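You operate a simulated robot arm through the tools that you are given. There is no shell and no other tool.

You are at the controls of a simulated two-armed robot. One attempt, no reset.

TASK
Take the lid off the teal tin and lay it down on the blue table top.

It is judged by the outcome, as a careful person would: the job done as asked, and still so three seconds after it is handed in. It fails if anything else is knocked over, pushed out of place, dropped, spilled or broken. Lids that push on must go on centred and level and be pressed home; caps that screw on are set level and turned clockwise until they are tight.

THE ROBOT
Two 6-joint arms with two-finger grippers on one trunk, on a base that moves. Base frame: it is fixed to the floor where the robot stands at the start and does not move with it; the origin is under the middle of the robot, x ahead of it, y to its left, z up. Readings come in mm, rad, newtons and seconds.
The left shoulder is at the start at [30, 178, 913], the right one opposite. With the tool pointing down near the work surface each hand reaches from about 100 to 840 mm from the robot's upright axis, wherever it stands, measured 20 degrees to its own side. Places, roughly: teal tin [-1750, -2500, 750]. Payload 2.54 kg a hand.
The TCP of each hand is the grasp point between the finger pads, 30 mm short of the fingertips. In the tool frame z runs along the fingers and y along their closing line. The gripper opens to 116 mm; its body begins 95 mm behind the TCP.
Orientation is told as [roll, pitch, yaw] about the base's x, y, z axes, in that order, counted from this pose: with the fingers straight down and closing along the base's y, the tool's x points along the base's -x, its y along +y and its z along -z.

THE INTERFACE
- The arms move only by the tool send_rows. It takes "left_commands", "right_commands" or both (then of equal length, played together; a hand with none holds still); each is a list of rows, each a list of 7 numbers: the shift along the tool's x, y, z in cm, then the turn, a rotation vector about the tool's x, y, z in rad, then the opening, from 0 (shut) to 1 (fully open). In form: [[x, y, z, wx, wy, wz, gripper], ...]. A call has 1 to 20 rows; each row is the pose to reach, as a shift and turn from the pose commanded when the call began, along the tool's axes at that moment. A row lasts 0.2 s, in which the tool goes at most 50 mm and 0.15 rad; a call with a longer step from one row to the next is refused whole, and so is a gripper value outside its range. Where a pose cannot be reached the arm comes as near as it can. A force on the tool above 40 N (or 10 N above the force at the start of the call, whichever is more), or a blocked arm, ends the call early, and 0.2 s more pass. The fingers move at their own pace (about 153 mm/s each) and stop on an object; they squeeze with about 44 N. The grip force told is the motor's: it shows also when the fingers shut on nothing. Time passes only in rows, and 0.2 s behind the last, so rows that repeat a pose let the fingers close. The reply holds the time, the measured pose of the TCP, the force on the tool along the base axes, the opening and the grip force, in the units named above and with some noise, with the torque about the TCP (base axes, N m) and any sound that the robot's microphone picked up.
- Cameras (640 x 400 px; columns grow to the right, rows downward): "scene" is now at [53.1, 8.3, 1644.1]; the picture's right is [0.06, -1.00, 0.00], its down [-0.66, -0.04, -0.75] and it looks along [0.74, 0.05, -0.67] (base axes); focal length 286 px, centre (320, 200). "left" rides on the left gripper at [69, 15, -122] in its tool frame; the picture's right is [-0.21, 0.98, 0.00], its down [-0.83, -0.18, -0.53] and it looks along [-0.52, -0.11, 0.85] (tool axes); focal length 251 px, centre (320, 200). "right" rides on the right gripper at [69, -15, -122] in its tool frame; the picture's right is [0.21, 0.98, 0.00], its down [-0.83, 0.18, -0.53] and it looks along [-0.52, 0.11, 0.85] (tool axes); focal length 251 px, centre (320, 200). There is no depth. A picture from a camera that has moved, and an enlarged one, comes with that camera's place and axes in the base frame and with its lens.
- snapshot(camera): a new picture of that camera. No time passes.
- lift_body(by): moves the trunk up (or, below 0, down) by that many mm; the arms and the scene camera ride with it, the base frame stays. It gives what a move gives, with no picture.
- steer(legs): drives the robot by 1 to 6 legs, each [ahead, left, turn to the left] in mm, mm and rad, along the robot's own axes; the way and the turn of a leg run together, so that a leg with both is an arc; at most 1500 mm and 3.142 rad a leg. The arms and the cameras ride along, it lands a little off, and it stops where it bumps. It gives what a move gives.
- aim_head(pan, tilt): turns the head with the scene camera to pan (to the left, within 2.496 rad either way) and tilt (down, from -0.506 to 1.204), counted from straight ahead of the robot. It gives what a move gives.
- zoom(camera, box): a new picture of the part [left, top, right, bottom] of that camera's present view, enlarged. No time passes.
- job_done(): hands the job in; it is judged then, once.

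Places have to be worked out from the pictures, the camera data and where the tool is seen. Open the grippers and draw the arms clear of the work before you hand the job in, unless the task says otherwise.

The tools are called after ">>>" as a command line: name --argument value ..., lists and objects as JSON in quotes. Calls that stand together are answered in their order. send_rows: Moves the arms, as the interface text tells. Its arguments: {"type":"object","properties":{"left_commands":{"type":"array"},"right_commands":{"type":"array"}},"required":[]} The other tools are called the same way: lift_body (by) moves the trunk up or down; steer (legs) drives the base; aim_head (pan, tilt) turns the head that bears the scene camera; snapshot (camera) takes a picture; zoom (camera, box) takes an enlarged picture of a part of a camera's view; job_done () hands the job in.

At the start:

```text
clock: 0.0
left_eef_pos: [555.7, 246.1, 1121.6]
left_tool_rot: [0.0, 0.0, 0.002]
left_ft_force: [0.1, 0.2, -0.4]
left_ft_torque: [0.0, 0.0, 0.0]
left_opening: 116.0
left_grasp_force: 0.1
right_eef_pos: [548.5, -269.1, 1038.3]
right_tool_rot: [-0.001, -0.001, 0.0]
right_ft_force: [-0.6, -1.2, 0.0]
right_ft_torque: [0.0, 0.02, 0.03]
right_opening: 116.0
right_grasp_force: 0.2
trunk travel left (down, up): [-125.0, 415.0]
robot x, y, heading: [3.4, 0.0, 0.003]
head pan, tilt (commanded): [0.063, 0.728]
```

scene: 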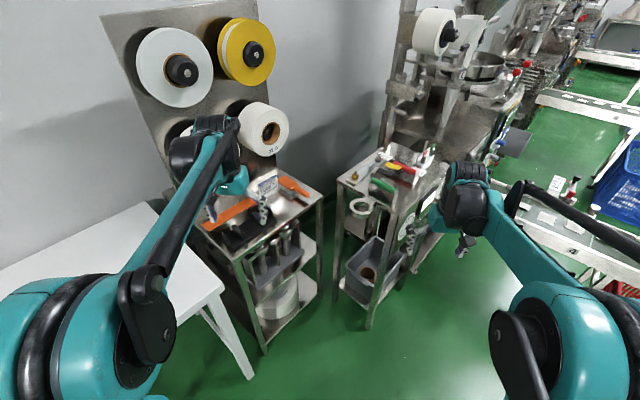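
right: 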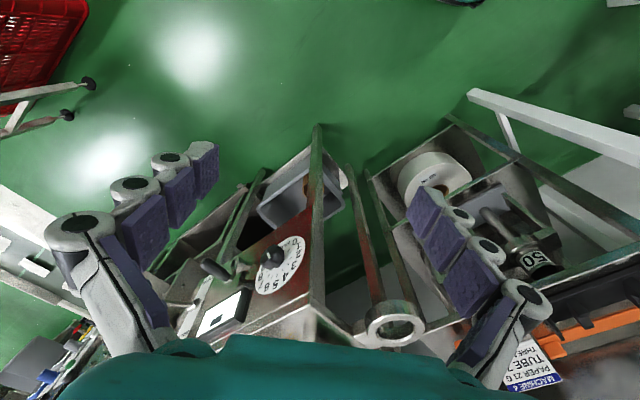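
left: 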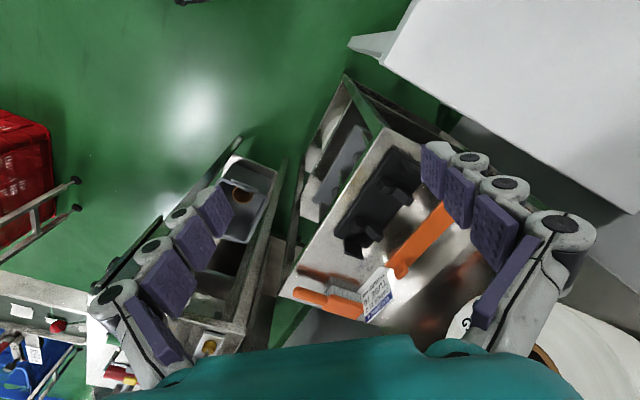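

The robot faces a wall of carts and the tin is behind and to the right at about [-1750, -2500]. I turn the head to the right to look that way before driving.

>>> aim_head --pan -2.18 --tilt 0.4

```text
clock: 2.1
left_eef_pos: [555.7, 245.9, 1121.6]
left_tool_rot: [-0.001, 0.001, -0.001]
left_ft_force: [0.1, 0.0, -0.2]
left_ft_torque: [-0.02, -0.02, 0.0]
left_opening: 115.7
left_grasp_force: 0.0
right_eef_pos: [548.8, -268.8, 1037.8]
right_tool_rot: [-0.001, -0.001, 0.001]
right_ft_force: [-0.5, 0.5, -0.2]
right_ft_torque: [0.01, 0.01, 0.01]
right_opening: 116.2
right_grasp_force: 0.0
trunk travel left (down, up): [-125.0, 415.0]
robot x, y, heading: [2.8, -1.2, 0.0]
head pan, tilt (commanded): [-2.18, 0.4]
```

The head is turned now; I take a picture toward the tin.

>>> snapshot --camera "scene"

```text
taken
camera scene: at [-83.6, -72.9, 1673.4], right [-0.82, 0.57, 0.0], down [0.22, 0.32, -0.92], along [-0.53, -0.76, -0.39], focal length 286 px, centre (320, 200)
```

scene: 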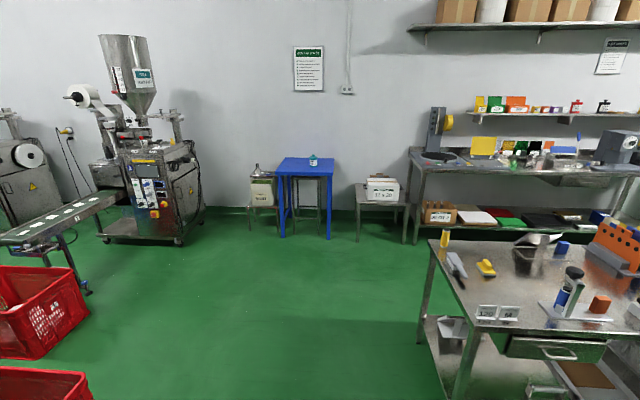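

>>> zoom --camera "scene" --box '[240, 130, 420, 250]'

```text
3.33 times, centred on (330, 190) of scene
camera zoom: at [-83.6, -72.9, 1673.4], right [-0.82, 0.57, 0.0], down [0.22, 0.32, -0.92], along [-0.53, -0.76, -0.39], focal length 953 px, centre (287, 233)
```

zoom: 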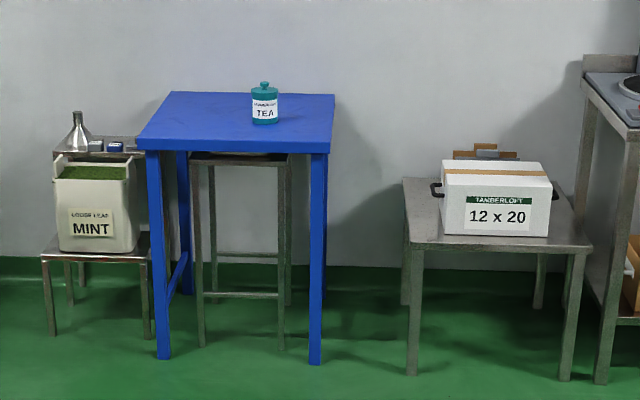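

The teal "TEA" tin with its knobbed lid stands on a blue table near the far wall, the table's front edge facing along about [0.6, 0.8]. The turning space looks clear (nearest bench corner about 1 m off), so I turn right by 2.21 rad and look straight ahead.

>>> steer --legs '[[0, 0, -2.214]]'

>>> aim_head --pan 0.0 --tilt 0.5

>>> snapshot --camera "scene"

```text
clock: 7.7
left_eef_pos: [-131.5, -593.7, 1121.0]
left_tool_rot: [0.0, -0.001, -2.207]
left_ft_force: [-0.3, 0.0, 0.6]
left_ft_torque: [-0.04, 0.02, 0.01]
left_opening: 115.8
left_grasp_force: 0.1
right_eef_pos: [-541.2, -279.8, 1038.4]
right_tool_rot: [0.002, 0.0, -2.207]
right_ft_force: [-0.2, -0.1, -0.5]
right_ft_torque: [0.02, 0.0, 0.02]
right_opening: 115.9
right_grasp_force: 0.1
trunk travel left (down, up): [-125.0, 415.0]
robot x, y, heading: [0.1, 1.2, -2.207]
head pan, tilt (commanded): [-2.18, 0.4]
```

```text
clock: 9.8
left_eef_pos: [-133.1, -594.3, 1121.2]
left_tool_rot: [0.001, -0.001, -2.207]
left_ft_force: [-0.7, -0.8, 0.0]
left_ft_torque: [-0.04, -0.03, 0.03]
left_opening: 116.0
left_grasp_force: 0.2
right_eef_pos: [-541.0, -281.1, 1038.1]
right_tool_rot: [0.001, 0.0, -2.207]
right_ft_force: [0.2, -0.5, -0.4]
right_ft_torque: [0.0, -0.01, -0.03]
right_opening: 115.7
right_grasp_force: 0.0
trunk travel left (down, up): [-125.0, 415.0]
robot x, y, heading: [1.6, -0.8, -2.208]
head pan, tilt (commanded): [0.0, 0.499]
```

```text
taken
camera scene: at [-37.4, -46.1, 1664.2], right [-0.8, 0.59, 0.0], down [0.28, 0.38, -0.88], along [-0.52, -0.71, -0.48], focal length 286 px, centre (320, 200)
```

scene: 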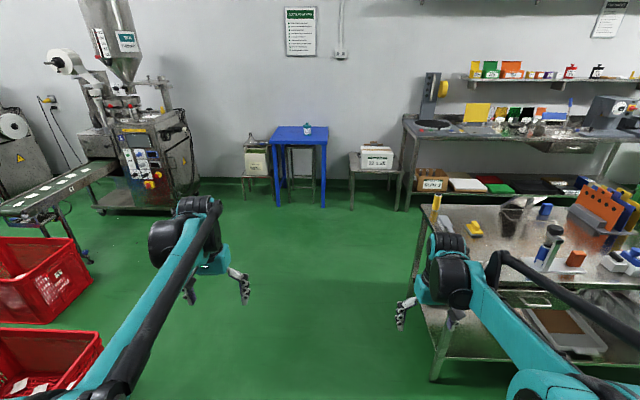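

The way ahead is clear; the bench's edge is about 0.5 m right of my line. I shift left 200 mm and drive ahead 1900 mm, then look again.

>>> steer --legs '[[0, 200, 0], [1500, 0, 0], [400, 0, 0]]'

>>> snapshot --camera "scene"

```text
clock: 20.6
left_eef_pos: [-1100.3, -2254.7, 1120.5]
left_tool_rot: [0.0, 0.0, -2.203]
left_ft_force: [0.1, -0.1, 0.0]
left_ft_torque: [0.05, 0.01, 0.02]
left_opening: 116.3
left_grasp_force: 0.0
right_eef_pos: [-1512.1, -1941.8, 1038.5]
right_tool_rot: [-0.001, 0.004, -2.205]
right_ft_force: [0.3, 0.1, 0.2]
right_ft_torque: [0.03, -0.01, 0.01]
right_opening: 115.9
right_grasp_force: 0.0
trunk travel left (down, up): [-125.0, 415.0]
robot x, y, heading: [-970.1, -1657.3, -2.206]
head pan, tilt (commanded): [0.0, 0.499]
```

```text
taken
camera scene: at [-1008.5, -1706.1, 1664.1], right [-0.81, 0.59, 0.0], down [0.28, 0.39, -0.88], along [-0.52, -0.71, -0.48], focal length 286 px, centre (320, 200)
```

scene: 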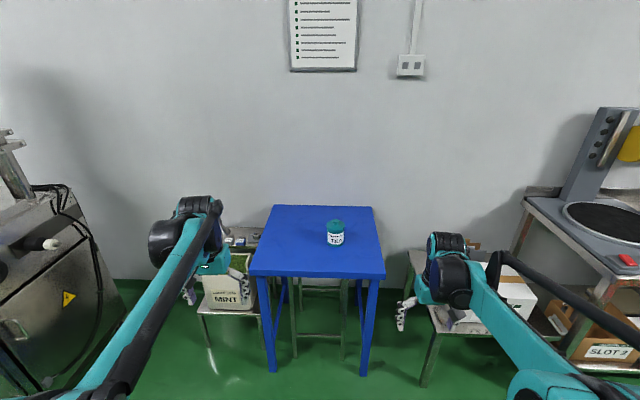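

>>> zoom --camera "scene" --box '[240, 190, 400, 290]'

```text
4.00 times, centred on (320, 240) of scene
camera zoom: at [-1008.5, -1706.1, 1664.1], right [-0.81, 0.59, 0.0], down [0.28, 0.39, -0.88], along [-0.52, -0.71, -0.48], focal length 1144 px, centre (320, 40)
```

zoom: 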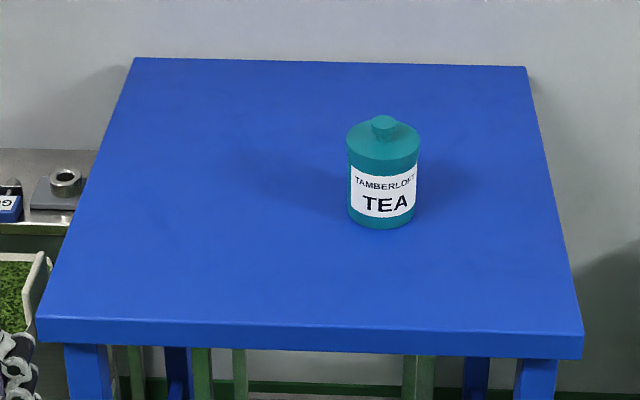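

The tin stands about 1200 mm ahead and 80 mm right of the robot's axis, with the table top estimated near z≈800 and table edge about 990 mm ahead. I drive 500 mm nearer and look again with the head tilted down.

>>> steer --legs '[[500, 0, 0]]'

>>> aim_head --pan -0.1 --tilt 0.85

>>> snapshot --camera "scene"

>>> snapshot --camera "right"

>>> snapshot --camera "left"

```text
clock: 23.5
left_eef_pos: [-1400.2, -2661.5, 1123.2]
left_tool_rot: [0.0, 0.0, -2.202]
left_ft_force: [-0.7, 0.9, -0.2]
left_ft_torque: [0.0, -0.02, -0.03]
left_opening: 115.9
left_grasp_force: 0.1
right_eef_pos: [-1809.4, -2350.4, 1037.5]
right_tool_rot: [0.001, 0.0, -2.202]
right_ft_force: [-0.1, -1.0, 0.2]
right_ft_torque: [0.0, 0.0, 0.01]
right_opening: 116.1
right_grasp_force: 0.1
trunk travel left (down, up): [-125.0, 415.0]
robot x, y, heading: [-1264.7, -2069.0, -2.202]
head pan, tilt (commanded): [0.0, 0.499]
```

```text
clock: 24.4
left_eef_pos: [-1399.0, -2661.8, 1121.6]
left_tool_rot: [0.0, 0.0, -2.203]
left_ft_force: [0.2, 0.8, -0.1]
left_ft_torque: [0.02, 0.01, 0.02]
left_opening: 116.2
left_grasp_force: 0.0
right_eef_pos: [-1809.4, -2348.8, 1038.4]
right_tool_rot: [-0.001, 0.001, -2.203]
right_ft_force: [0.7, -0.6, -0.4]
right_ft_torque: [0.03, 0.02, -0.03]
right_opening: 116.2
right_grasp_force: 0.0
trunk travel left (down, up): [-125.0, 415.0]
robot x, y, heading: [-1267.5, -2065.9, -2.201]
head pan, tilt (commanded): [-0.099, 0.85]
```

```text
taken
camera scene: at [-1305.0, -2097.6, 1634.3], right [-0.74, 0.67, 0.0], down [0.5, 0.56, -0.66], along [-0.44, -0.49, -0.75], focal length 286 px, centre (320, 200)
```

scene: 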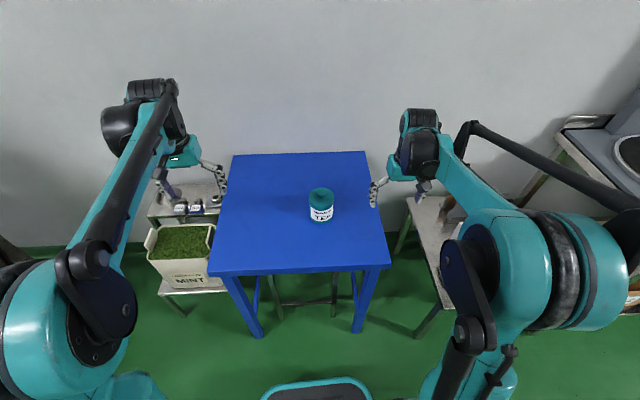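

```text
taken
camera right: at [-1780.7, -2285.4, 1160.7], right [0.92, -0.4, 0.0], down [-0.34, -0.77, 0.53], along [-0.22, -0.49, -0.85], focal length 251 px, centre (320, 200)
```

right: 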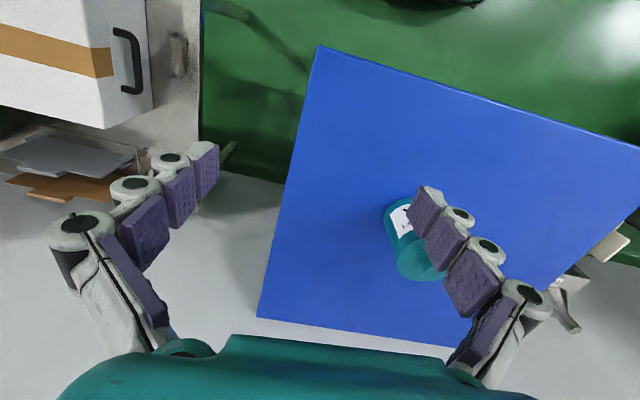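

```text
taken
camera left: at [-1345.9, -2615.0, 1242.7], right [0.66, -0.75, 0.0], down [-0.63, -0.56, 0.53], along [-0.4, -0.35, -0.85], focal length 251 px, centre (320, 200)
```

left: 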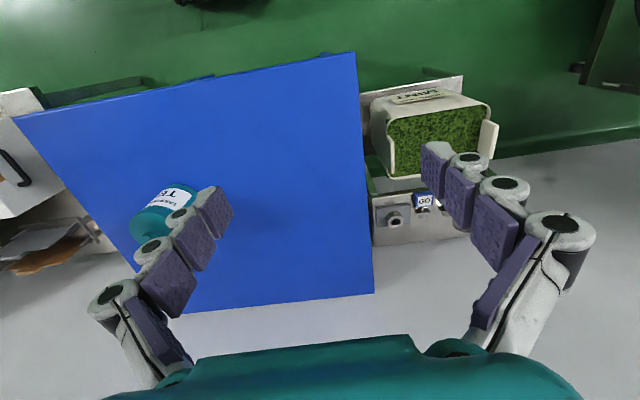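

The tin is now well in view of all three cameras. I zoom in on it to see the lid's shape and to work out its place.

>>> zoom --camera "scene" --box '[280, 175, 360, 225]'

>>> zoom --camera "left" --box '[100, 160, 260, 260]'

>>> zoom --camera "right" --box '[350, 180, 510, 280]'

```text
8.00 times, centred on (320, 200) of scene
camera zoom: at [-1305.0, -2097.6, 1634.3], right [-0.74, 0.67, 0.0], down [0.5, 0.56, -0.66], along [-0.44, -0.49, -0.75], focal length 2288 px, centre (320, 200)
```

zoom: 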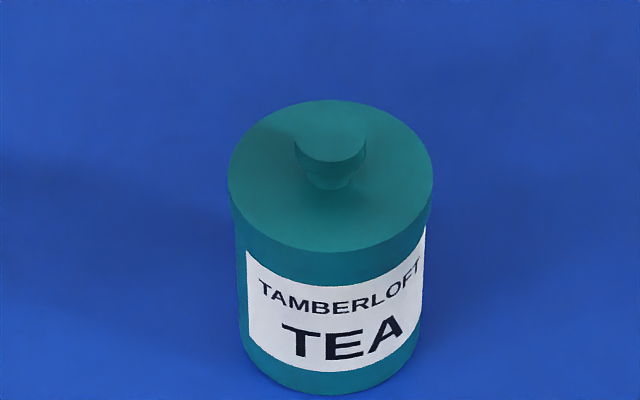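

```text
4.00 times, centred on (180, 210) of left
camera zoom: at [-1345.9, -2615.0, 1242.7], right [0.66, -0.75, 0.0], down [-0.63, -0.56, 0.53], along [-0.4, -0.35, -0.85], focal length 1006 px, centre (880, 160)
```

zoom: 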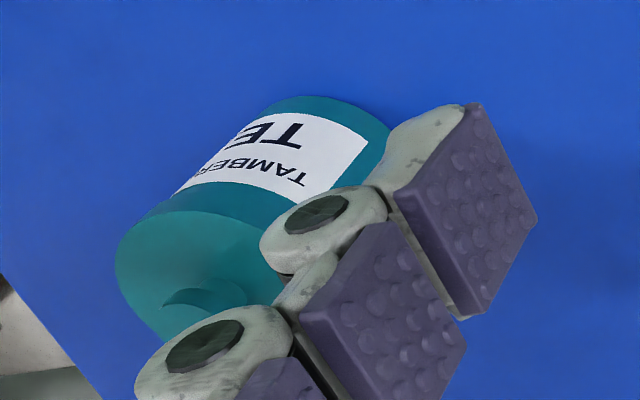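

```text
4.00 times, centred on (430, 230) of right
camera zoom: at [-1780.7, -2285.4, 1160.7], right [0.92, -0.4, 0.0], down [-0.34, -0.77, 0.53], along [-0.22, -0.49, -0.85], focal length 1006 px, centre (-120, 80)
```

zoom: 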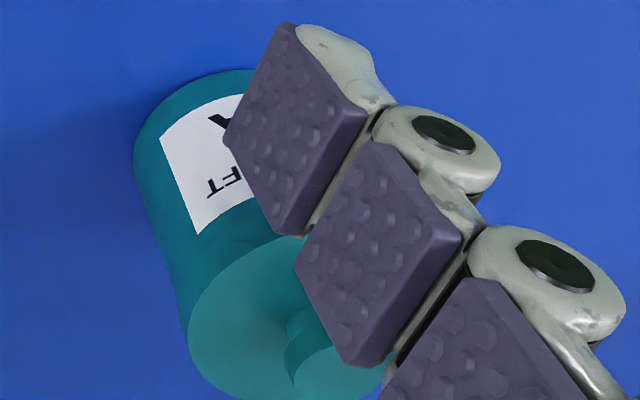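

The tin's knob works out at about [-1746, -2585, 918], 702 mm ahead and 81 mm right of the axis. I drive 100 mm closer (the table edge will still be ~390 mm ahead) so that the right arm works in a comfortable range.

>>> steer --legs '[[100, 0, 0]]'

>>> aim_head --pan -0.12 --tilt 0.9

>>> snapshot --camera "scene"

>>> snapshot --camera "right"

```text
clock: 25.5
left_eef_pos: [-1457.8, -2743.5, 1121.5]
left_tool_rot: [0.001, 0.001, -2.203]
left_ft_force: [-0.5, -0.1, -1.3]
left_ft_torque: [0.04, -0.06, 0.0]
left_opening: 115.8
left_grasp_force: 0.1
right_eef_pos: [-1869.6, -2431.7, 1038.0]
right_tool_rot: [-0.001, 0.001, -2.202]
right_ft_force: [0.0, 0.1, -1.1]
right_ft_torque: [0.07, -0.05, 0.01]
right_opening: 116.0
right_grasp_force: 0.0
trunk travel left (down, up): [-125.0, 415.0]
robot x, y, heading: [-1325.9, -2142.5, -2.202]
head pan, tilt (commanded): [-0.099, 0.85]
```

```text
clock: 26.1
left_eef_pos: [-1458.0, -2741.9, 1121.9]
left_tool_rot: [0.0, 0.0, -2.201]
left_ft_force: [-0.5, 0.9, -0.2]
left_ft_torque: [0.0, -0.02, -0.03]
left_opening: 115.9
left_grasp_force: 0.0
right_eef_pos: [-1868.7, -2430.9, 1038.7]
right_tool_rot: [0.0, 0.001, -2.202]
right_ft_force: [-0.5, 0.3, 0.2]
right_ft_torque: [0.02, 0.0, 0.0]
right_opening: 116.0
right_grasp_force: 0.2
trunk travel left (down, up): [-125.0, 415.0]
robot x, y, heading: [-1328.7, -2145.0, -2.205]
head pan, tilt (commanded): [-0.12, 0.901]
```

```text
taken
camera scene: at [-1363.4, -2175.3, 1630.4], right [-0.73, 0.68, 0.0], down [0.54, 0.57, -0.62], along [-0.42, -0.45, -0.78], focal length 286 px, centre (320, 200)
```

scene: 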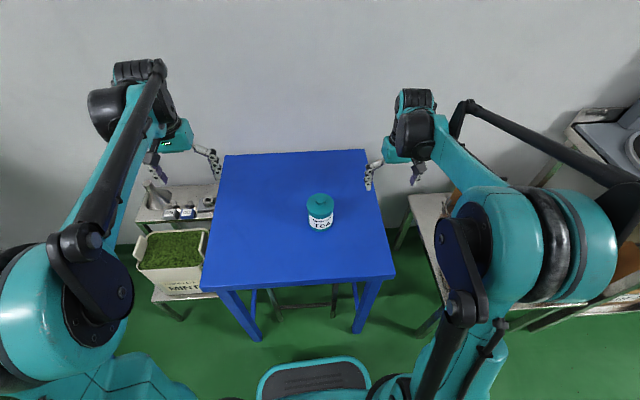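

```text
taken
camera right: at [-1839.9, -2366.4, 1160.8], right [0.92, -0.4, 0.0], down [-0.34, -0.77, 0.53], along [-0.22, -0.49, -0.85], focal length 251 px, centre (320, 200)
```

right: 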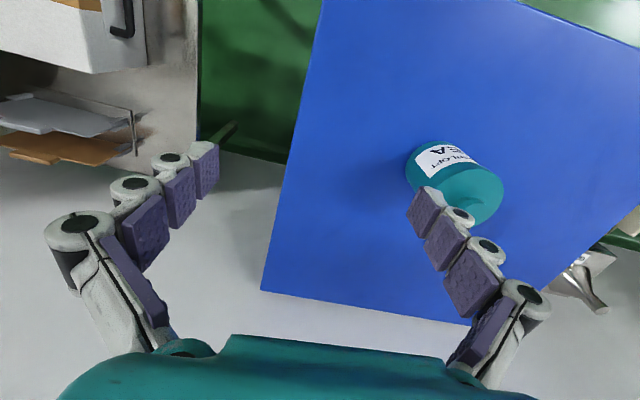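

The right TCP is at [-1869, -2431, 1038], so the knob lies about +190 mm along tool y and -52 mm along tool x. I move the right hand over the tin at the present height, fingers open, tips still ~70 mm above the knob.

>>> send_rows --right_commands '[[-1, 4, -1, 0, 0, 0, 1], [-2, 8, -2, 0, 0, 0, 1], [-3, 12, -2, 0, 0, 0, 1], [-4, 16, -2, 0, 0, 0, 1], [-5.2, 19, -2, 0, 0, 0, 1], [-5.2, 19, -2, 0, 0, 0, 1]]'

>>> snapshot --camera "right"

>>> snapshot --camera "scene"

>>> snapshot --camera "left"

```text
clock: 27.5
left_eef_pos: [-1458.1, -2741.9, 1121.2]
left_tool_rot: [0.0, 0.0, -2.201]
left_ft_force: [-0.3, 1.0, 0.0]
left_ft_torque: [0.0, 0.02, 0.0]
left_opening: 116.0
left_grasp_force: 0.0
right_eef_pos: [-1746.4, -2585.8, 1057.7]
right_tool_rot: [0.0, 0.0, -2.203]
right_ft_force: [-0.7, 0.8, -0.5]
right_ft_torque: [0.01, 0.03, -0.01]
right_opening: 116.0
right_grasp_force: 0.0
trunk travel left (down, up): [-125.0, 415.0]
robot x, y, heading: [-1328.9, -2149.6, -2.198]
head pan, tilt (commanded): [-0.12, 0.901]
```

```text
taken
camera right: at [-1717.7, -2520.5, 1180.1], right [0.92, -0.4, 0.0], down [-0.34, -0.77, 0.53], along [-0.22, -0.49, -0.85], focal length 251 px, centre (320, 200)
```

right: 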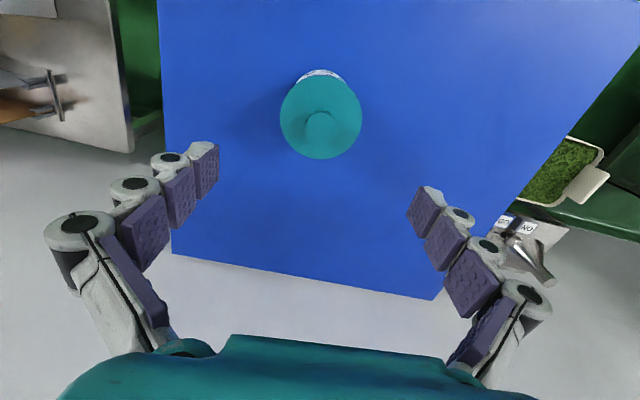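

```text
taken
camera scene: at [-1363.7, -2174.8, 1630.4], right [-0.73, 0.68, 0.0], down [0.54, 0.57, -0.62], along [-0.42, -0.45, -0.78], focal length 286 px, centre (320, 200)
```

scene: 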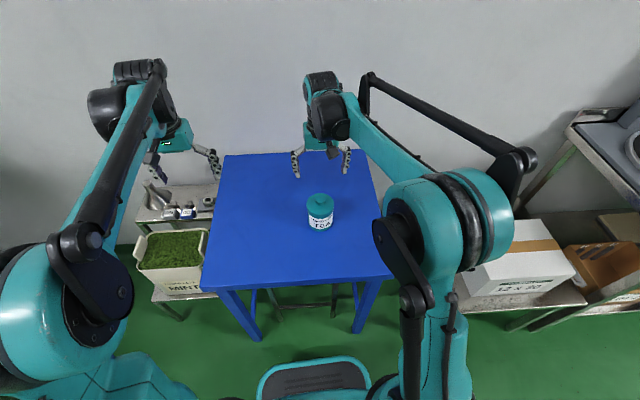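

```text
taken
camera left: at [-1405.3, -2695.6, 1243.0], right [0.66, -0.75, 0.0], down [-0.63, -0.56, 0.53], along [-0.4, -0.35, -0.85], focal length 251 px, centre (320, 200)
```

left: 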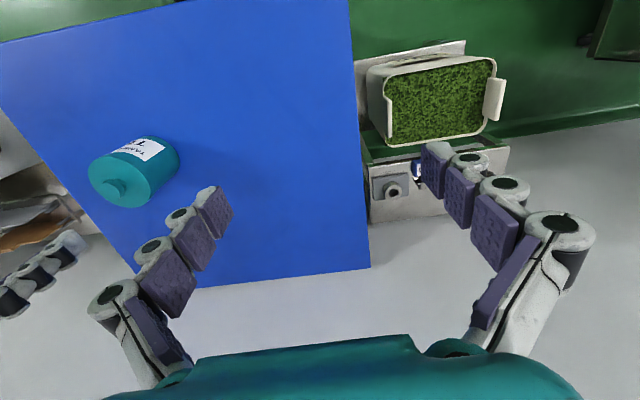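

Now the tin is plainly seen by both hand cameras. I zoom in to measure the knob and the lid rim.

>>> zoom --camera "right" --box '[260, 60, 388, 140]'

>>> zoom --camera "left" --box '[70, 130, 198, 210]'

>>> zoom --camera "scene" --box '[280, 185, 360, 235]'

```text
5.00 times, centred on (324, 100) of right
camera zoom: at [-1717.7, -2520.5, 1180.1], right [0.92, -0.4, 0.0], down [-0.34, -0.77, 0.53], along [-0.22, -0.49, -0.85], focal length 1257 px, centre (300, 700)
```

zoom: 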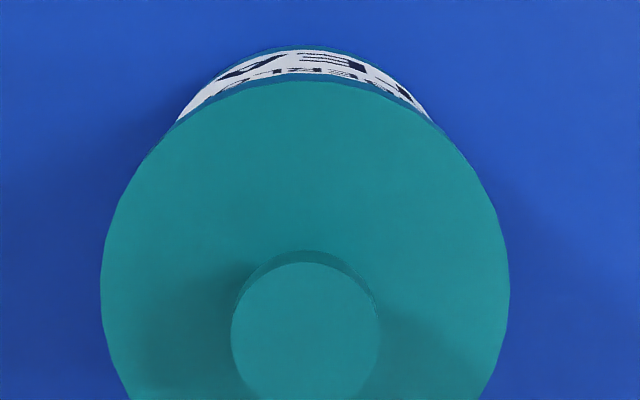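

```text
5.00 times, centred on (134, 170) of left
camera zoom: at [-1405.3, -2695.6, 1243.0], right [0.66, -0.75, 0.0], down [-0.63, -0.56, 0.53], along [-0.4, -0.35, -0.85], focal length 1257 px, centre (1250, 350)
```

zoom: 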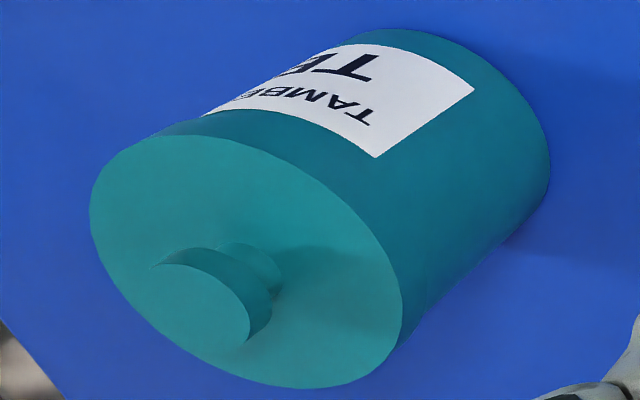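

```text
8.00 times, centred on (320, 210) of scene
camera zoom: at [-1363.7, -2174.8, 1630.4], right [-0.73, 0.68, 0.0], down [0.54, 0.57, -0.62], along [-0.42, -0.45, -0.78], focal length 2288 px, centre (320, 120)
```

zoom: 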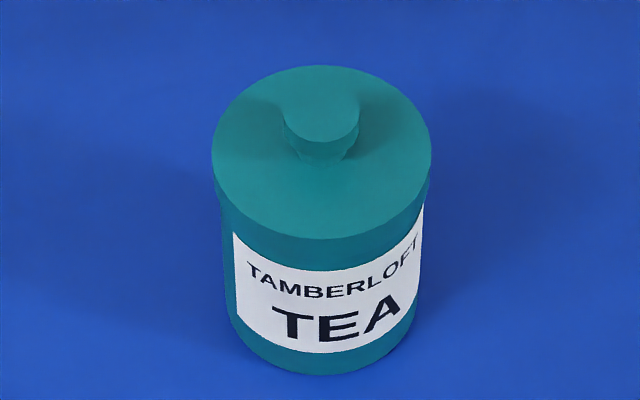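

Knob top triangulates to about [-1747.5, -2589, 920], 31 mm wide, the lid's top face near z≈896 and the table near 800. In the tool frame the knob is at about [-4, +1.4, +140] mm, so I correct by that and descend 75 mm, then check again.

>>> send_rows --right_commands '[[-0.2, 0.1, 2.5, 0, 0, 0, 1], [-0.35, 0.13, 5, 0, 0, 0, 1], [-0.35, 0.13, 7.5, 0, 0, 0, 1], [-0.35, 0.13, 7.5, 0, 0, 0, 1]]'

>>> snapshot --camera "right"

>>> zoom --camera "scene" --box '[270, 150, 380, 240]'

>>> zoom --camera "left" --box '[40, 110, 200, 210]'

```text
clock: 28.5
left_eef_pos: [-1457.1, -2743.4, 1121.5]
left_tool_rot: [0.0, 0.0, -2.202]
left_ft_force: [0.6, 1.1, -0.1]
left_ft_torque: [-0.02, 0.03, 0.01]
left_opening: 116.1
left_grasp_force: 0.0
right_eef_pos: [-1747.3, -2587.6, 983.3]
right_tool_rot: [0.0, 0.001, -2.202]
right_ft_force: [-0.1, -0.4, -0.1]
right_ft_torque: [0.0, -0.01, 0.03]
right_opening: 116.1
right_grasp_force: 0.0
trunk travel left (down, up): [-125.0, 415.0]
robot x, y, heading: [-1330.8, -2151.7, -2.202]
head pan, tilt (commanded): [-0.12, 0.901]
```

```text
taken
camera right: at [-1718.5, -2524.2, 1104.9], right [0.92, -0.4, 0.0], down [-0.34, -0.77, 0.53], along [-0.22, -0.49, -0.85], focal length 251 px, centre (320, 200)
```

right: 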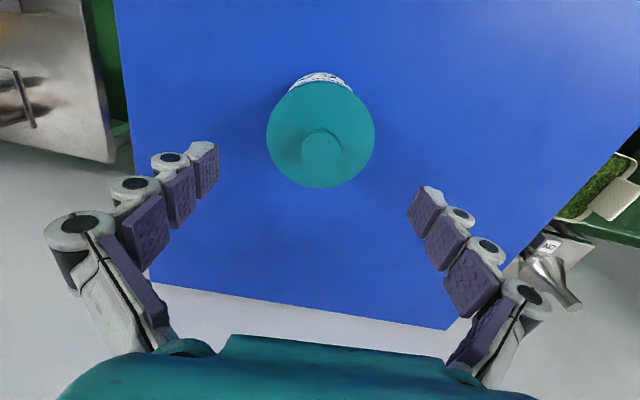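

```text
4.44 times, centred on (325, 195) of scene
camera zoom: at [-1363.3, -2175.3, 1630.4], right [-0.73, 0.68, 0.0], down [0.54, 0.57, -0.62], along [-0.42, -0.45, -0.78], focal length 1271 px, centre (298, 222)
```

zoom: 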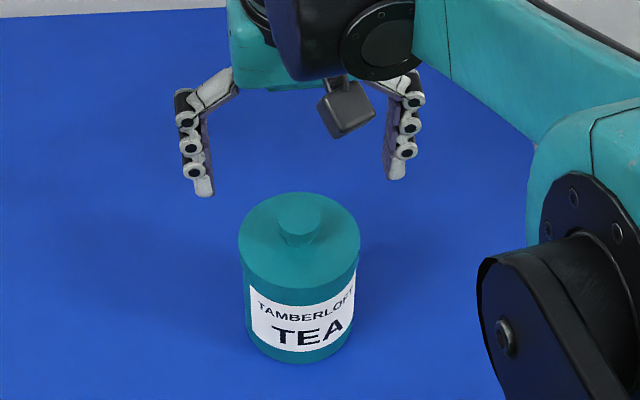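

```text
4.00 times, centred on (120, 160) of left
camera zoom: at [-1405.0, -2695.9, 1242.9], right [0.66, -0.75, 0.0], down [-0.63, -0.56, 0.53], along [-0.4, -0.35, -0.85], focal length 1006 px, centre (1120, 360)
```

zoom: 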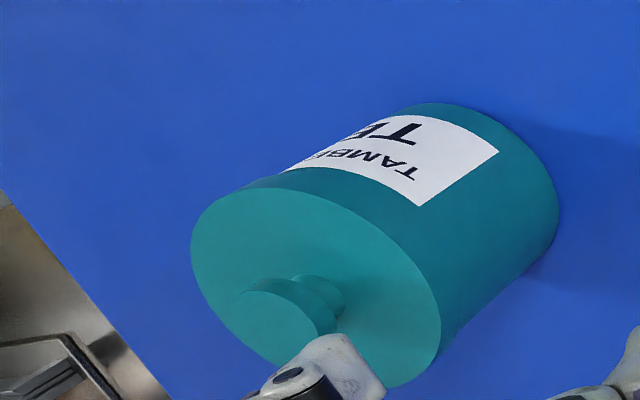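

I zoom in the right camera once more to check how the knob sits between the open fingers.

>>> zoom --camera "right" --box '[240, 100, 400, 200]'

```text
4.00 times, centred on (320, 150) of right
camera zoom: at [-1718.5, -2524.2, 1104.9], right [0.92, -0.4, 0.0], down [-0.34, -0.77, 0.53], along [-0.22, -0.49, -0.85], focal length 1006 px, centre (320, 400)
```

zoom: 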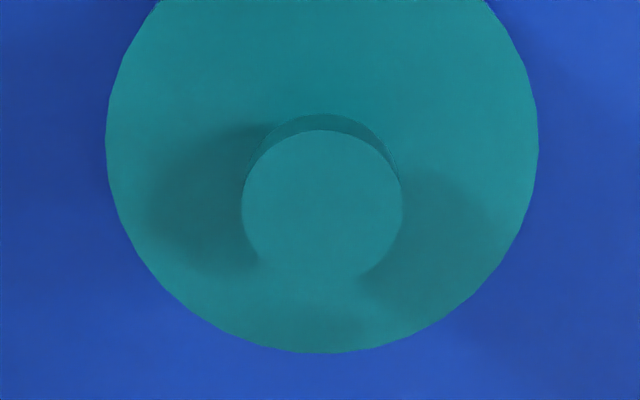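

The knob now sits at tool [-0.7, 0, +61.6] mm: centred, top near z≈921.7, with lid face ≈896. I descend 52 mm so the tips end ~5 mm above the lid face, then narrow the fingers to about 44 mm.

>>> send_rows --right_commands '[[-0.05, 0, 2, 0, 0, 0, 1], [-0.07, 0, 4, 0, 0, 0, 1], [-0.07, 0, 5.2, 0, 0, 0, 1], [-0.07, 0, 5.2, 0, 0, 0, 0.7], [-0.07, 0, 5.2, 0, 0, 0, 0.45], [-0.07, 0, 5.2, 0, 0, 0, 0.45]]'

>>> snapshot --camera "right"

>>> zoom --camera "scene" --box '[270, 150, 380, 240]'

>>> zoom --camera "left" --box '[40, 110, 200, 210]'

```text
clock: 30.0
left_eef_pos: [-1458.0, -2743.0, 1121.7]
left_tool_rot: [0.0, -0.002, -2.203]
left_ft_force: [0.0, 0.5, -0.7]
left_ft_torque: [0.05, -0.03, 0.03]
left_opening: 115.8
left_grasp_force: 0.0
right_eef_pos: [-1747.7, -2588.6, 932.5]
right_tool_rot: [0.0, 0.004, -2.2]
right_ft_force: [2.7, 1.3, 8.9]
right_ft_torque: [-0.01, -0.16, 0.0]
right_opening: 56.0
right_grasp_force: 1.1
trunk travel left (down, up): [-125.0, 415.0]
robot x, y, heading: [-1330.5, -2144.8, -2.203]
head pan, tilt (commanded): [-0.12, 0.901]
stopped in row 6 (right hand): the force on the tool passed its limit at 50 N (the readings are from after the stop); the commanded pose is now the measured one
```

```text
taken
camera right: at [-1718.1, -2524.2, 1054.7], right [0.92, -0.4, 0.0], down [-0.34, -0.78, 0.53], along [-0.21, -0.49, -0.85], focal length 251 px, centre (320, 200)
```

right: 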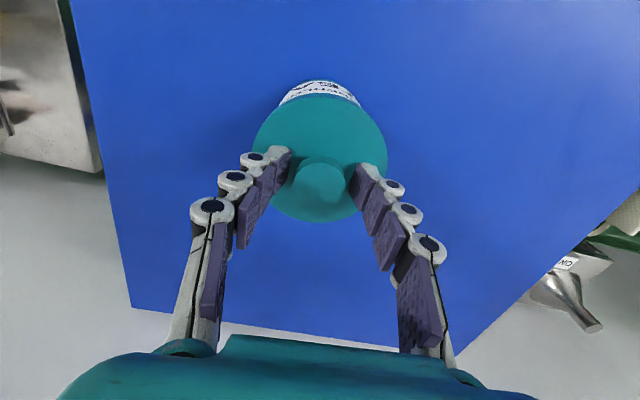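

```text
4.44 times, centred on (325, 195) of scene
camera zoom: at [-1363.2, -2175.3, 1630.1], right [-0.73, 0.68, 0.0], down [0.54, 0.57, -0.62], along [-0.42, -0.45, -0.78], focal length 1271 px, centre (298, 222)
```

zoom: 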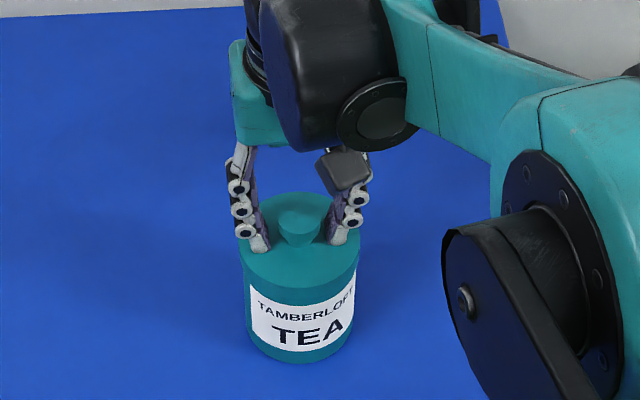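

```text
4.00 times, centred on (120, 160) of left
camera zoom: at [-1404.9, -2696.2, 1242.5], right [0.66, -0.75, 0.0], down [-0.63, -0.56, 0.53], along [-0.4, -0.35, -0.85], focal length 1006 px, centre (1120, 360)
```

zoom: 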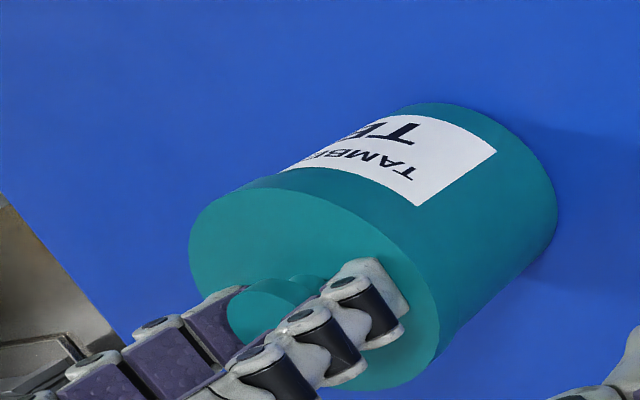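

The fingertips swing lower as they close and touched the lid's face (force spike, still ~9 N pressing), with the tin unmoved. I raise the hand 11 mm with the opening held, to take the load off.

>>> send_rows --right_commands '[[0, 0, -0.4, 0, 0, 0, 0.48], [0, 0, -0.8, 0, 0, 0, 0.48], [0, 0, -1.1, 0, 0, 0, 0.48], [0, 0, -1.1, 0, 0, 0, 0.48]]'

>>> zoom --camera "right" --box '[220, 90, 420, 240]'

>>> zoom --camera "left" --box '[40, 110, 200, 210]'

```text
clock: 31.0
left_eef_pos: [-1457.8, -2742.3, 1121.1]
left_tool_rot: [0.0, 0.001, -2.203]
left_ft_force: [0.1, -0.3, -0.3]
left_ft_torque: [0.02, -0.01, 0.01]
left_opening: 115.8
left_grasp_force: 0.0
right_eef_pos: [-1746.7, -2589.8, 943.4]
right_tool_rot: [0.0, 0.002, -2.2]
right_ft_force: [-0.1, 0.2, 0.6]
right_ft_torque: [0.0, -0.01, 0.03]
right_opening: 55.7
right_grasp_force: 0.1
trunk travel left (down, up): [-125.0, 415.0]
robot x, y, heading: [-1324.2, -2144.7, -2.208]
head pan, tilt (commanded): [-0.12, 0.901]
```

```text
2.67 times, centred on (320, 165) of right
camera zoom: at [-1718.6, -2524.9, 1065.5], right [0.92, -0.4, 0.0], down [-0.34, -0.77, 0.53], along [-0.21, -0.49, -0.85], focal length 670 px, centre (320, 293)
```

zoom: 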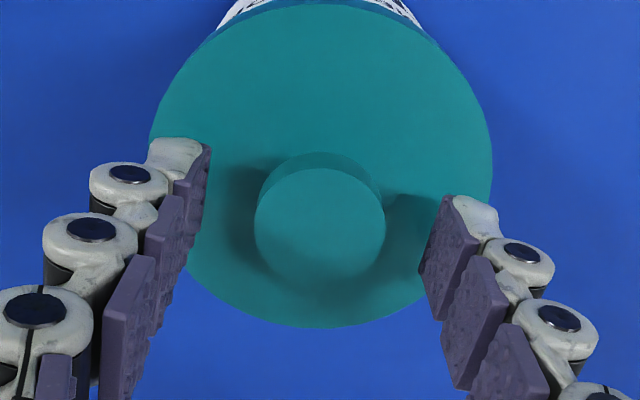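

```text
4.00 times, centred on (120, 160) of left
camera zoom: at [-1405.2, -2696.4, 1242.6], right [0.66, -0.75, 0.0], down [-0.63, -0.56, 0.53], along [-0.4, -0.35, -0.85], focal length 1006 px, centre (1120, 360)
```

zoom: 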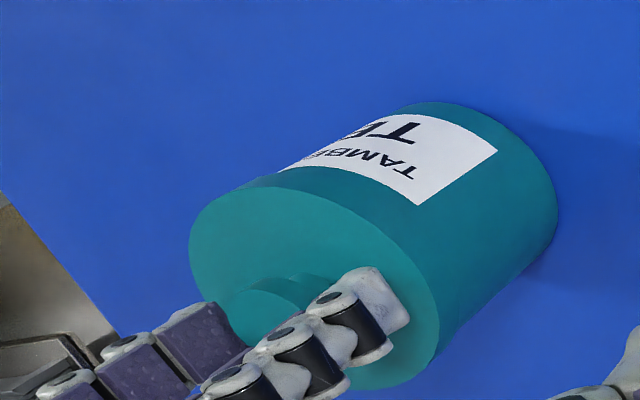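

No load now; the knob is centred within 1 mm between the pads, its top ~20 mm below the TCP. I lower 3 mm and close onto the knob.

>>> send_rows --right_commands '[[0, -0.04, 0.3, 0, 0, 0, 0.48], [0, -0.04, 0.3, 0, 0, 0, 0.4], [0, -0.04, 0.3, 0, 0, 0, 0.32], [0, -0.04, 0.3, 0, 0, 0, 0.25], [0, -0.04, 0.3, 0, 0, 0, 0.15], [0, -0.04, 0.3, 0, 0, 0, 0.0], [0, -0.04, 0.3, 0, 0, 0, 0.0]]'

>>> zoom --camera "right" --box '[220, 90, 420, 240]'

>>> zoom --camera "left" --box '[40, 110, 200, 210]'

>>> zoom --camera "scene" --box '[270, 160, 370, 240]'

```text
clock: 32.6
left_eef_pos: [-1458.6, -2742.5, 1121.7]
left_tool_rot: [0.001, -0.001, -2.202]
left_ft_force: [-0.4, -0.1, 0.4]
left_ft_torque: [0.01, -0.04, 0.02]
left_opening: 115.9
left_grasp_force: 0.1
right_eef_pos: [-1747.6, -2589.0, 939.9]
right_tool_rot: [0.0, 0.004, -2.2]
right_ft_force: [-0.5, 0.0, 0.6]
right_ft_torque: [0.01, 0.03, -0.02]
right_opening: 27.4
right_grasp_force: 43.5
trunk travel left (down, up): [-125.0, 415.0]
robot x, y, heading: [-1326.2, -2145.5, -2.204]
head pan, tilt (commanded): [-0.12, 0.901]
```

```text
2.67 times, centred on (320, 165) of right
camera zoom: at [-1718.8, -2524.7, 1062.1], right [0.92, -0.4, 0.0], down [-0.34, -0.77, 0.53], along [-0.21, -0.49, -0.85], focal length 670 px, centre (320, 293)
```

zoom: 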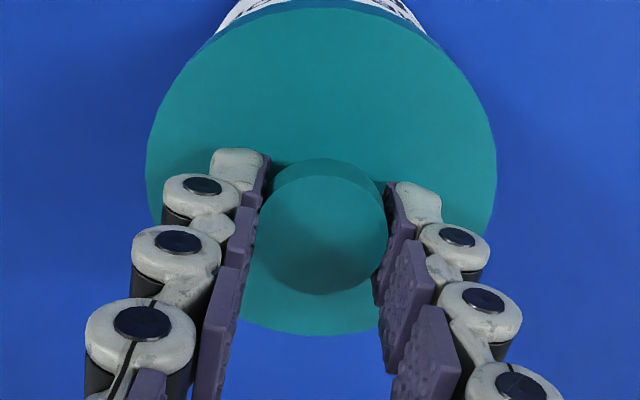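

```text
4.00 times, centred on (120, 160) of left
camera zoom: at [-1405.3, -2696.5, 1242.6], right [0.66, -0.75, 0.0], down [-0.63, -0.56, 0.53], along [-0.4, -0.35, -0.85], focal length 1006 px, centre (1120, 360)
```

zoom: 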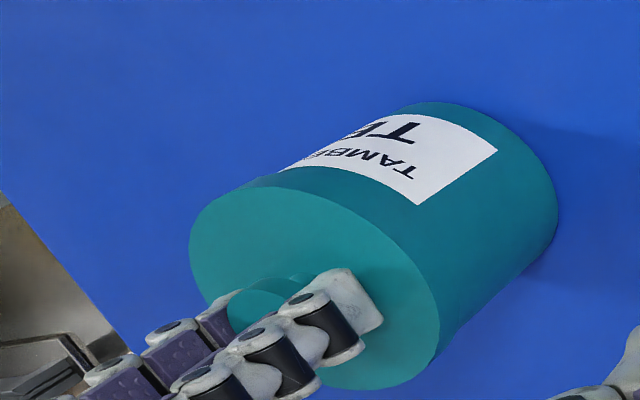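

```text
5.00 times, centred on (320, 200) of scene
camera zoom: at [-1363.6, -2175.8, 1630.3], right [-0.73, 0.68, 0.0], down [0.54, 0.57, -0.62], along [-0.42, -0.45, -0.78], focal length 1430 px, centre (320, 200)
```

zoom: 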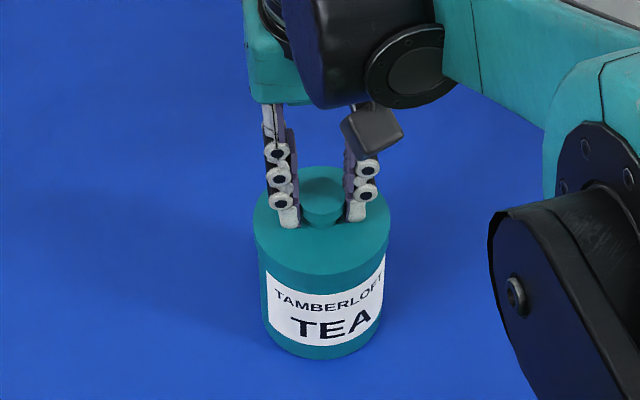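

The knob is gripped (43.5 N) with the tin undisturbed. I lift just 4 mm slowly and look whether the lid parts from the tin or the tin comes along.

>>> send_rows --right_commands '[[0, 0, -0.1, 0, 0, 0, 0], [0, 0, -0.2, 0, 0, 0, 0], [0, 0, -0.3, 0, 0, 0, 0], [0, 0, -0.4, 0, 0, 0, 0], [0, 0, -0.4, 0, 0, 0, 0]]'

>>> zoom --camera "left" --box '[40, 110, 200, 210]'

>>> zoom --camera "scene" --box '[270, 160, 370, 240]'

```text
clock: 33.8
left_eef_pos: [-1458.4, -2743.1, 1122.2]
left_tool_rot: [0.001, 0.001, -2.203]
left_ft_force: [0.5, -0.2, 0.1]
left_ft_torque: [0.01, 0.0, 0.01]
left_opening: 116.1
left_grasp_force: 0.1
right_eef_pos: [-1747.1, -2588.6, 944.0]
right_tool_rot: [0.001, 0.003, -2.201]
right_ft_force: [0.3, -0.5, -1.8]
right_ft_torque: [-0.01, 0.0, -0.01]
right_opening: 27.9
right_grasp_force: 43.8
trunk travel left (down, up): [-125.0, 415.0]
robot x, y, heading: [-1329.6, -2152.1, -2.202]
head pan, tilt (commanded): [-0.12, 0.901]
```

```text
4.00 times, centred on (120, 160) of left
camera zoom: at [-1405.3, -2696.5, 1242.6], right [0.66, -0.75, 0.0], down [-0.63, -0.56, 0.53], along [-0.4, -0.35, -0.85], focal length 1006 px, centre (1120, 360)
```

zoom: 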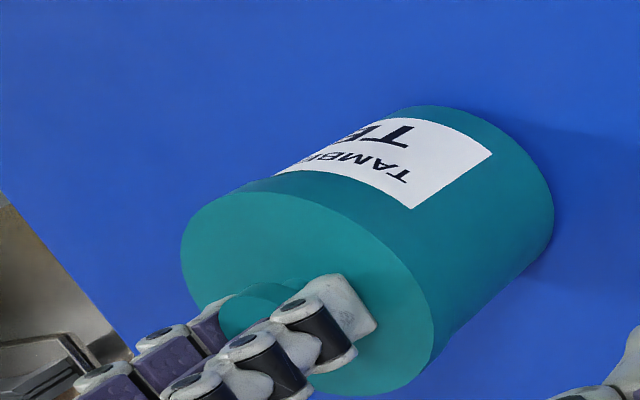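

```text
5.00 times, centred on (320, 200) of scene
camera zoom: at [-1363.7, -2175.8, 1630.3], right [-0.73, 0.68, 0.0], down [0.54, 0.57, -0.62], along [-0.42, -0.45, -0.78], focal length 1430 px, centre (320, 200)
```

zoom: 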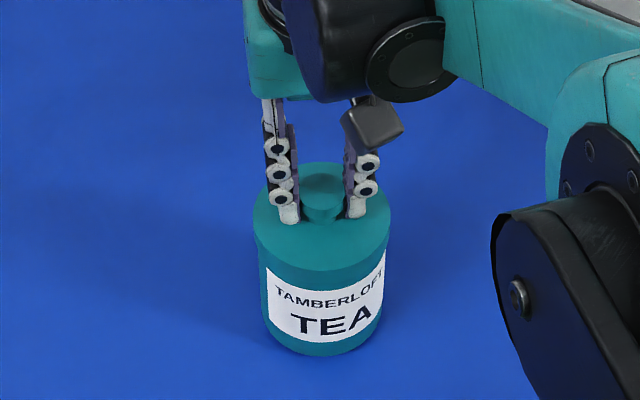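

The tin's label and base moved up with the lid and the scale shows only ~1.8 N, so the lid fits tightly and the whole tin was lifted. I set it back down by the same 4 mm; I will then hold the body with the left hand.

>>> send_rows --right_commands '[[0, 0, 0.15, 0, 0, 0, 0], [0, 0, 0.3, 0, 0, 0, 0], [0, 0, 0.4, 0, 0, 0, 0], [0, 0, 0.43, 0, 0, 0, 0], [0, 0, 0.43, 0, 0, 0, 0]]'

>>> zoom --camera "left" --box '[40, 110, 200, 210]'

>>> zoom --camera "scene" --box '[270, 160, 370, 240]'

```text
clock: 35.0
left_eef_pos: [-1457.6, -2742.0, 1120.9]
left_tool_rot: [0.001, 0.001, -2.203]
left_ft_force: [-0.6, -0.1, 0.2]
left_ft_torque: [-0.03, 0.03, 0.01]
left_opening: 116.0
left_grasp_force: 0.0
right_eef_pos: [-1747.2, -2589.2, 940.1]
right_tool_rot: [0.002, 0.003, -2.202]
right_ft_force: [-0.2, -0.2, 1.2]
right_ft_torque: [-0.02, 0.0, -0.05]
right_opening: 27.7
right_grasp_force: 43.6
trunk travel left (down, up): [-125.0, 415.0]
robot x, y, heading: [-1329.5, -2147.5, -2.2]
head pan, tilt (commanded): [-0.12, 0.901]
```

```text
4.00 times, centred on (120, 160) of left
camera zoom: at [-1405.2, -2696.4, 1242.7], right [0.66, -0.75, 0.0], down [-0.63, -0.56, 0.53], along [-0.4, -0.35, -0.85], focal length 1006 px, centre (1120, 360)
```

zoom: 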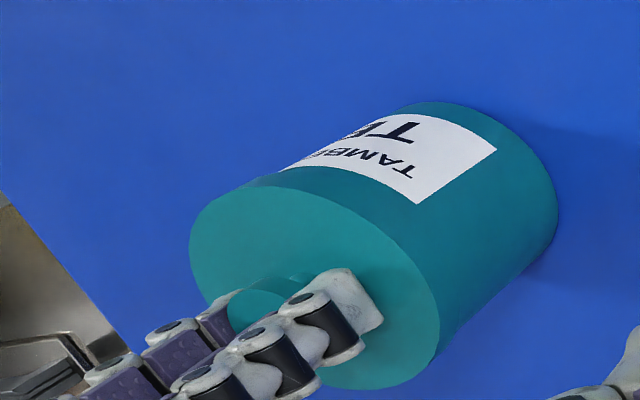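

```text
5.00 times, centred on (320, 200) of scene
camera zoom: at [-1363.5, -2175.7, 1630.4], right [-0.73, 0.68, 0.0], down [0.54, 0.57, -0.62], along [-0.42, -0.45, -0.78], focal length 1430 px, centre (320, 200)
```

zoom: 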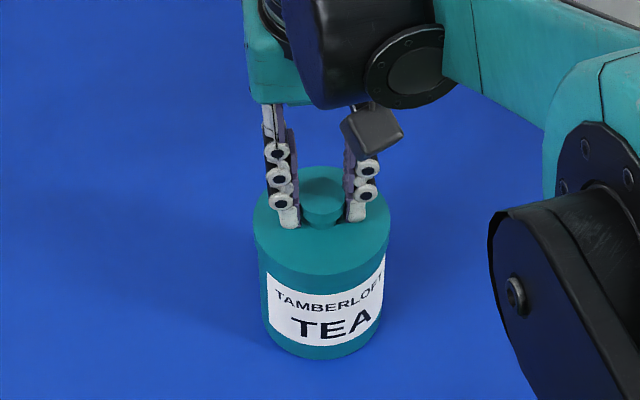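

The tin stands back where it was. Now I turn the left hand, at its present safe place, so that its fingers point to the robot's right and 30° downward with its camera on top, ready to clasp the tin's body from the left.

>>> send_rows --left_commands '[[0, 0, 0, 0.0627, 0.0627, -0.1087, 1], [0, 0, 0, 0.1255, 0.1255, -0.2173, 1], [0, 0, 0, 0.1882, 0.1882, -0.326, 1], [0, 0, 0, 0.2509, 0.2509, -0.4346, 1], [0, 0, 0, 0.3137, 0.3137, -0.5433, 1], [0, 0, 0, 0.3764, 0.3764, -0.6519, 1], [0, 0, 0, 0.4391, 0.4391, -0.7606, 1], [0, 0, 0, 0.5018, 0.5018, -0.8692, 1], [0, 0, 0, 0.5646, 0.5646, -0.9779, 1], [0, 0, 0, 0.6273, 0.6273, -1.0865, 1], [0, 0, 0, 0.69, 0.69, -1.1952, 1], [0, 0, 0, 0.7528, 0.7528, -1.3038, 1], [0, 0, 0, 0.8155, 0.8155, -1.4125, 1], [0, 0, 0, 0.8155, 0.8155, -1.4125, 1]]'

>>> snapshot --camera "scene"

>>> snapshot --camera "left"

```text
clock: 38.0
left_eef_pos: [-1458.4, -2742.2, 1121.9]
left_tool_rot: [0.001, 1.05, -0.629]
left_ft_force: [0.7, -0.5, 0.0]
left_ft_torque: [0.03, -0.01, -0.01]
left_opening: 116.2
left_grasp_force: 0.1
right_eef_pos: [-1747.7, -2589.3, 939.8]
right_tool_rot: [-0.001, 0.003, -2.201]
right_ft_force: [-0.2, 0.6, -0.5]
right_ft_torque: [0.03, 0.0, -0.04]
right_opening: 27.7
right_grasp_force: 44.4
trunk travel left (down, up): [-125.0, 415.0]
robot x, y, heading: [-1326.8, -2149.8, -2.205]
head pan, tilt (commanded): [-0.12, 0.901]
```

```text
taken
camera scene: at [-1363.4, -2175.6, 1630.3], right [-0.73, 0.68, 0.0], down [0.54, 0.57, -0.62], along [-0.42, -0.45, -0.78], focal length 286 px, centre (320, 200)
```

scene: 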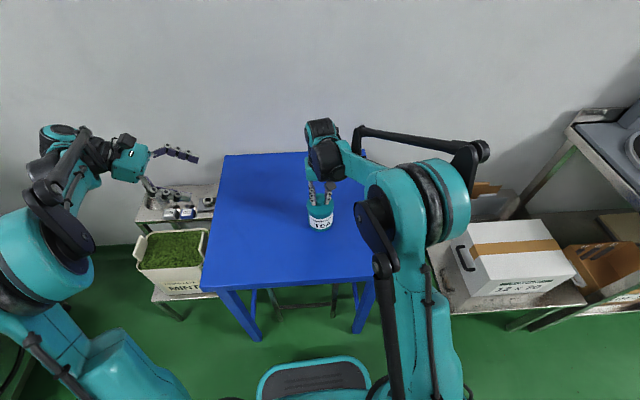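

```text
taken
camera left: at [-1391.7, -2772.9, 1241.3], right [0.66, 0.73, -0.19], down [0.6, -0.66, -0.45], along [-0.45, 0.19, -0.87], focal length 251 px, centre (320, 200)
```

left: 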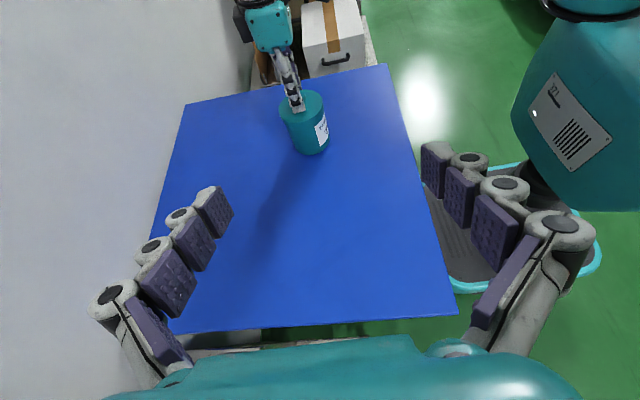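

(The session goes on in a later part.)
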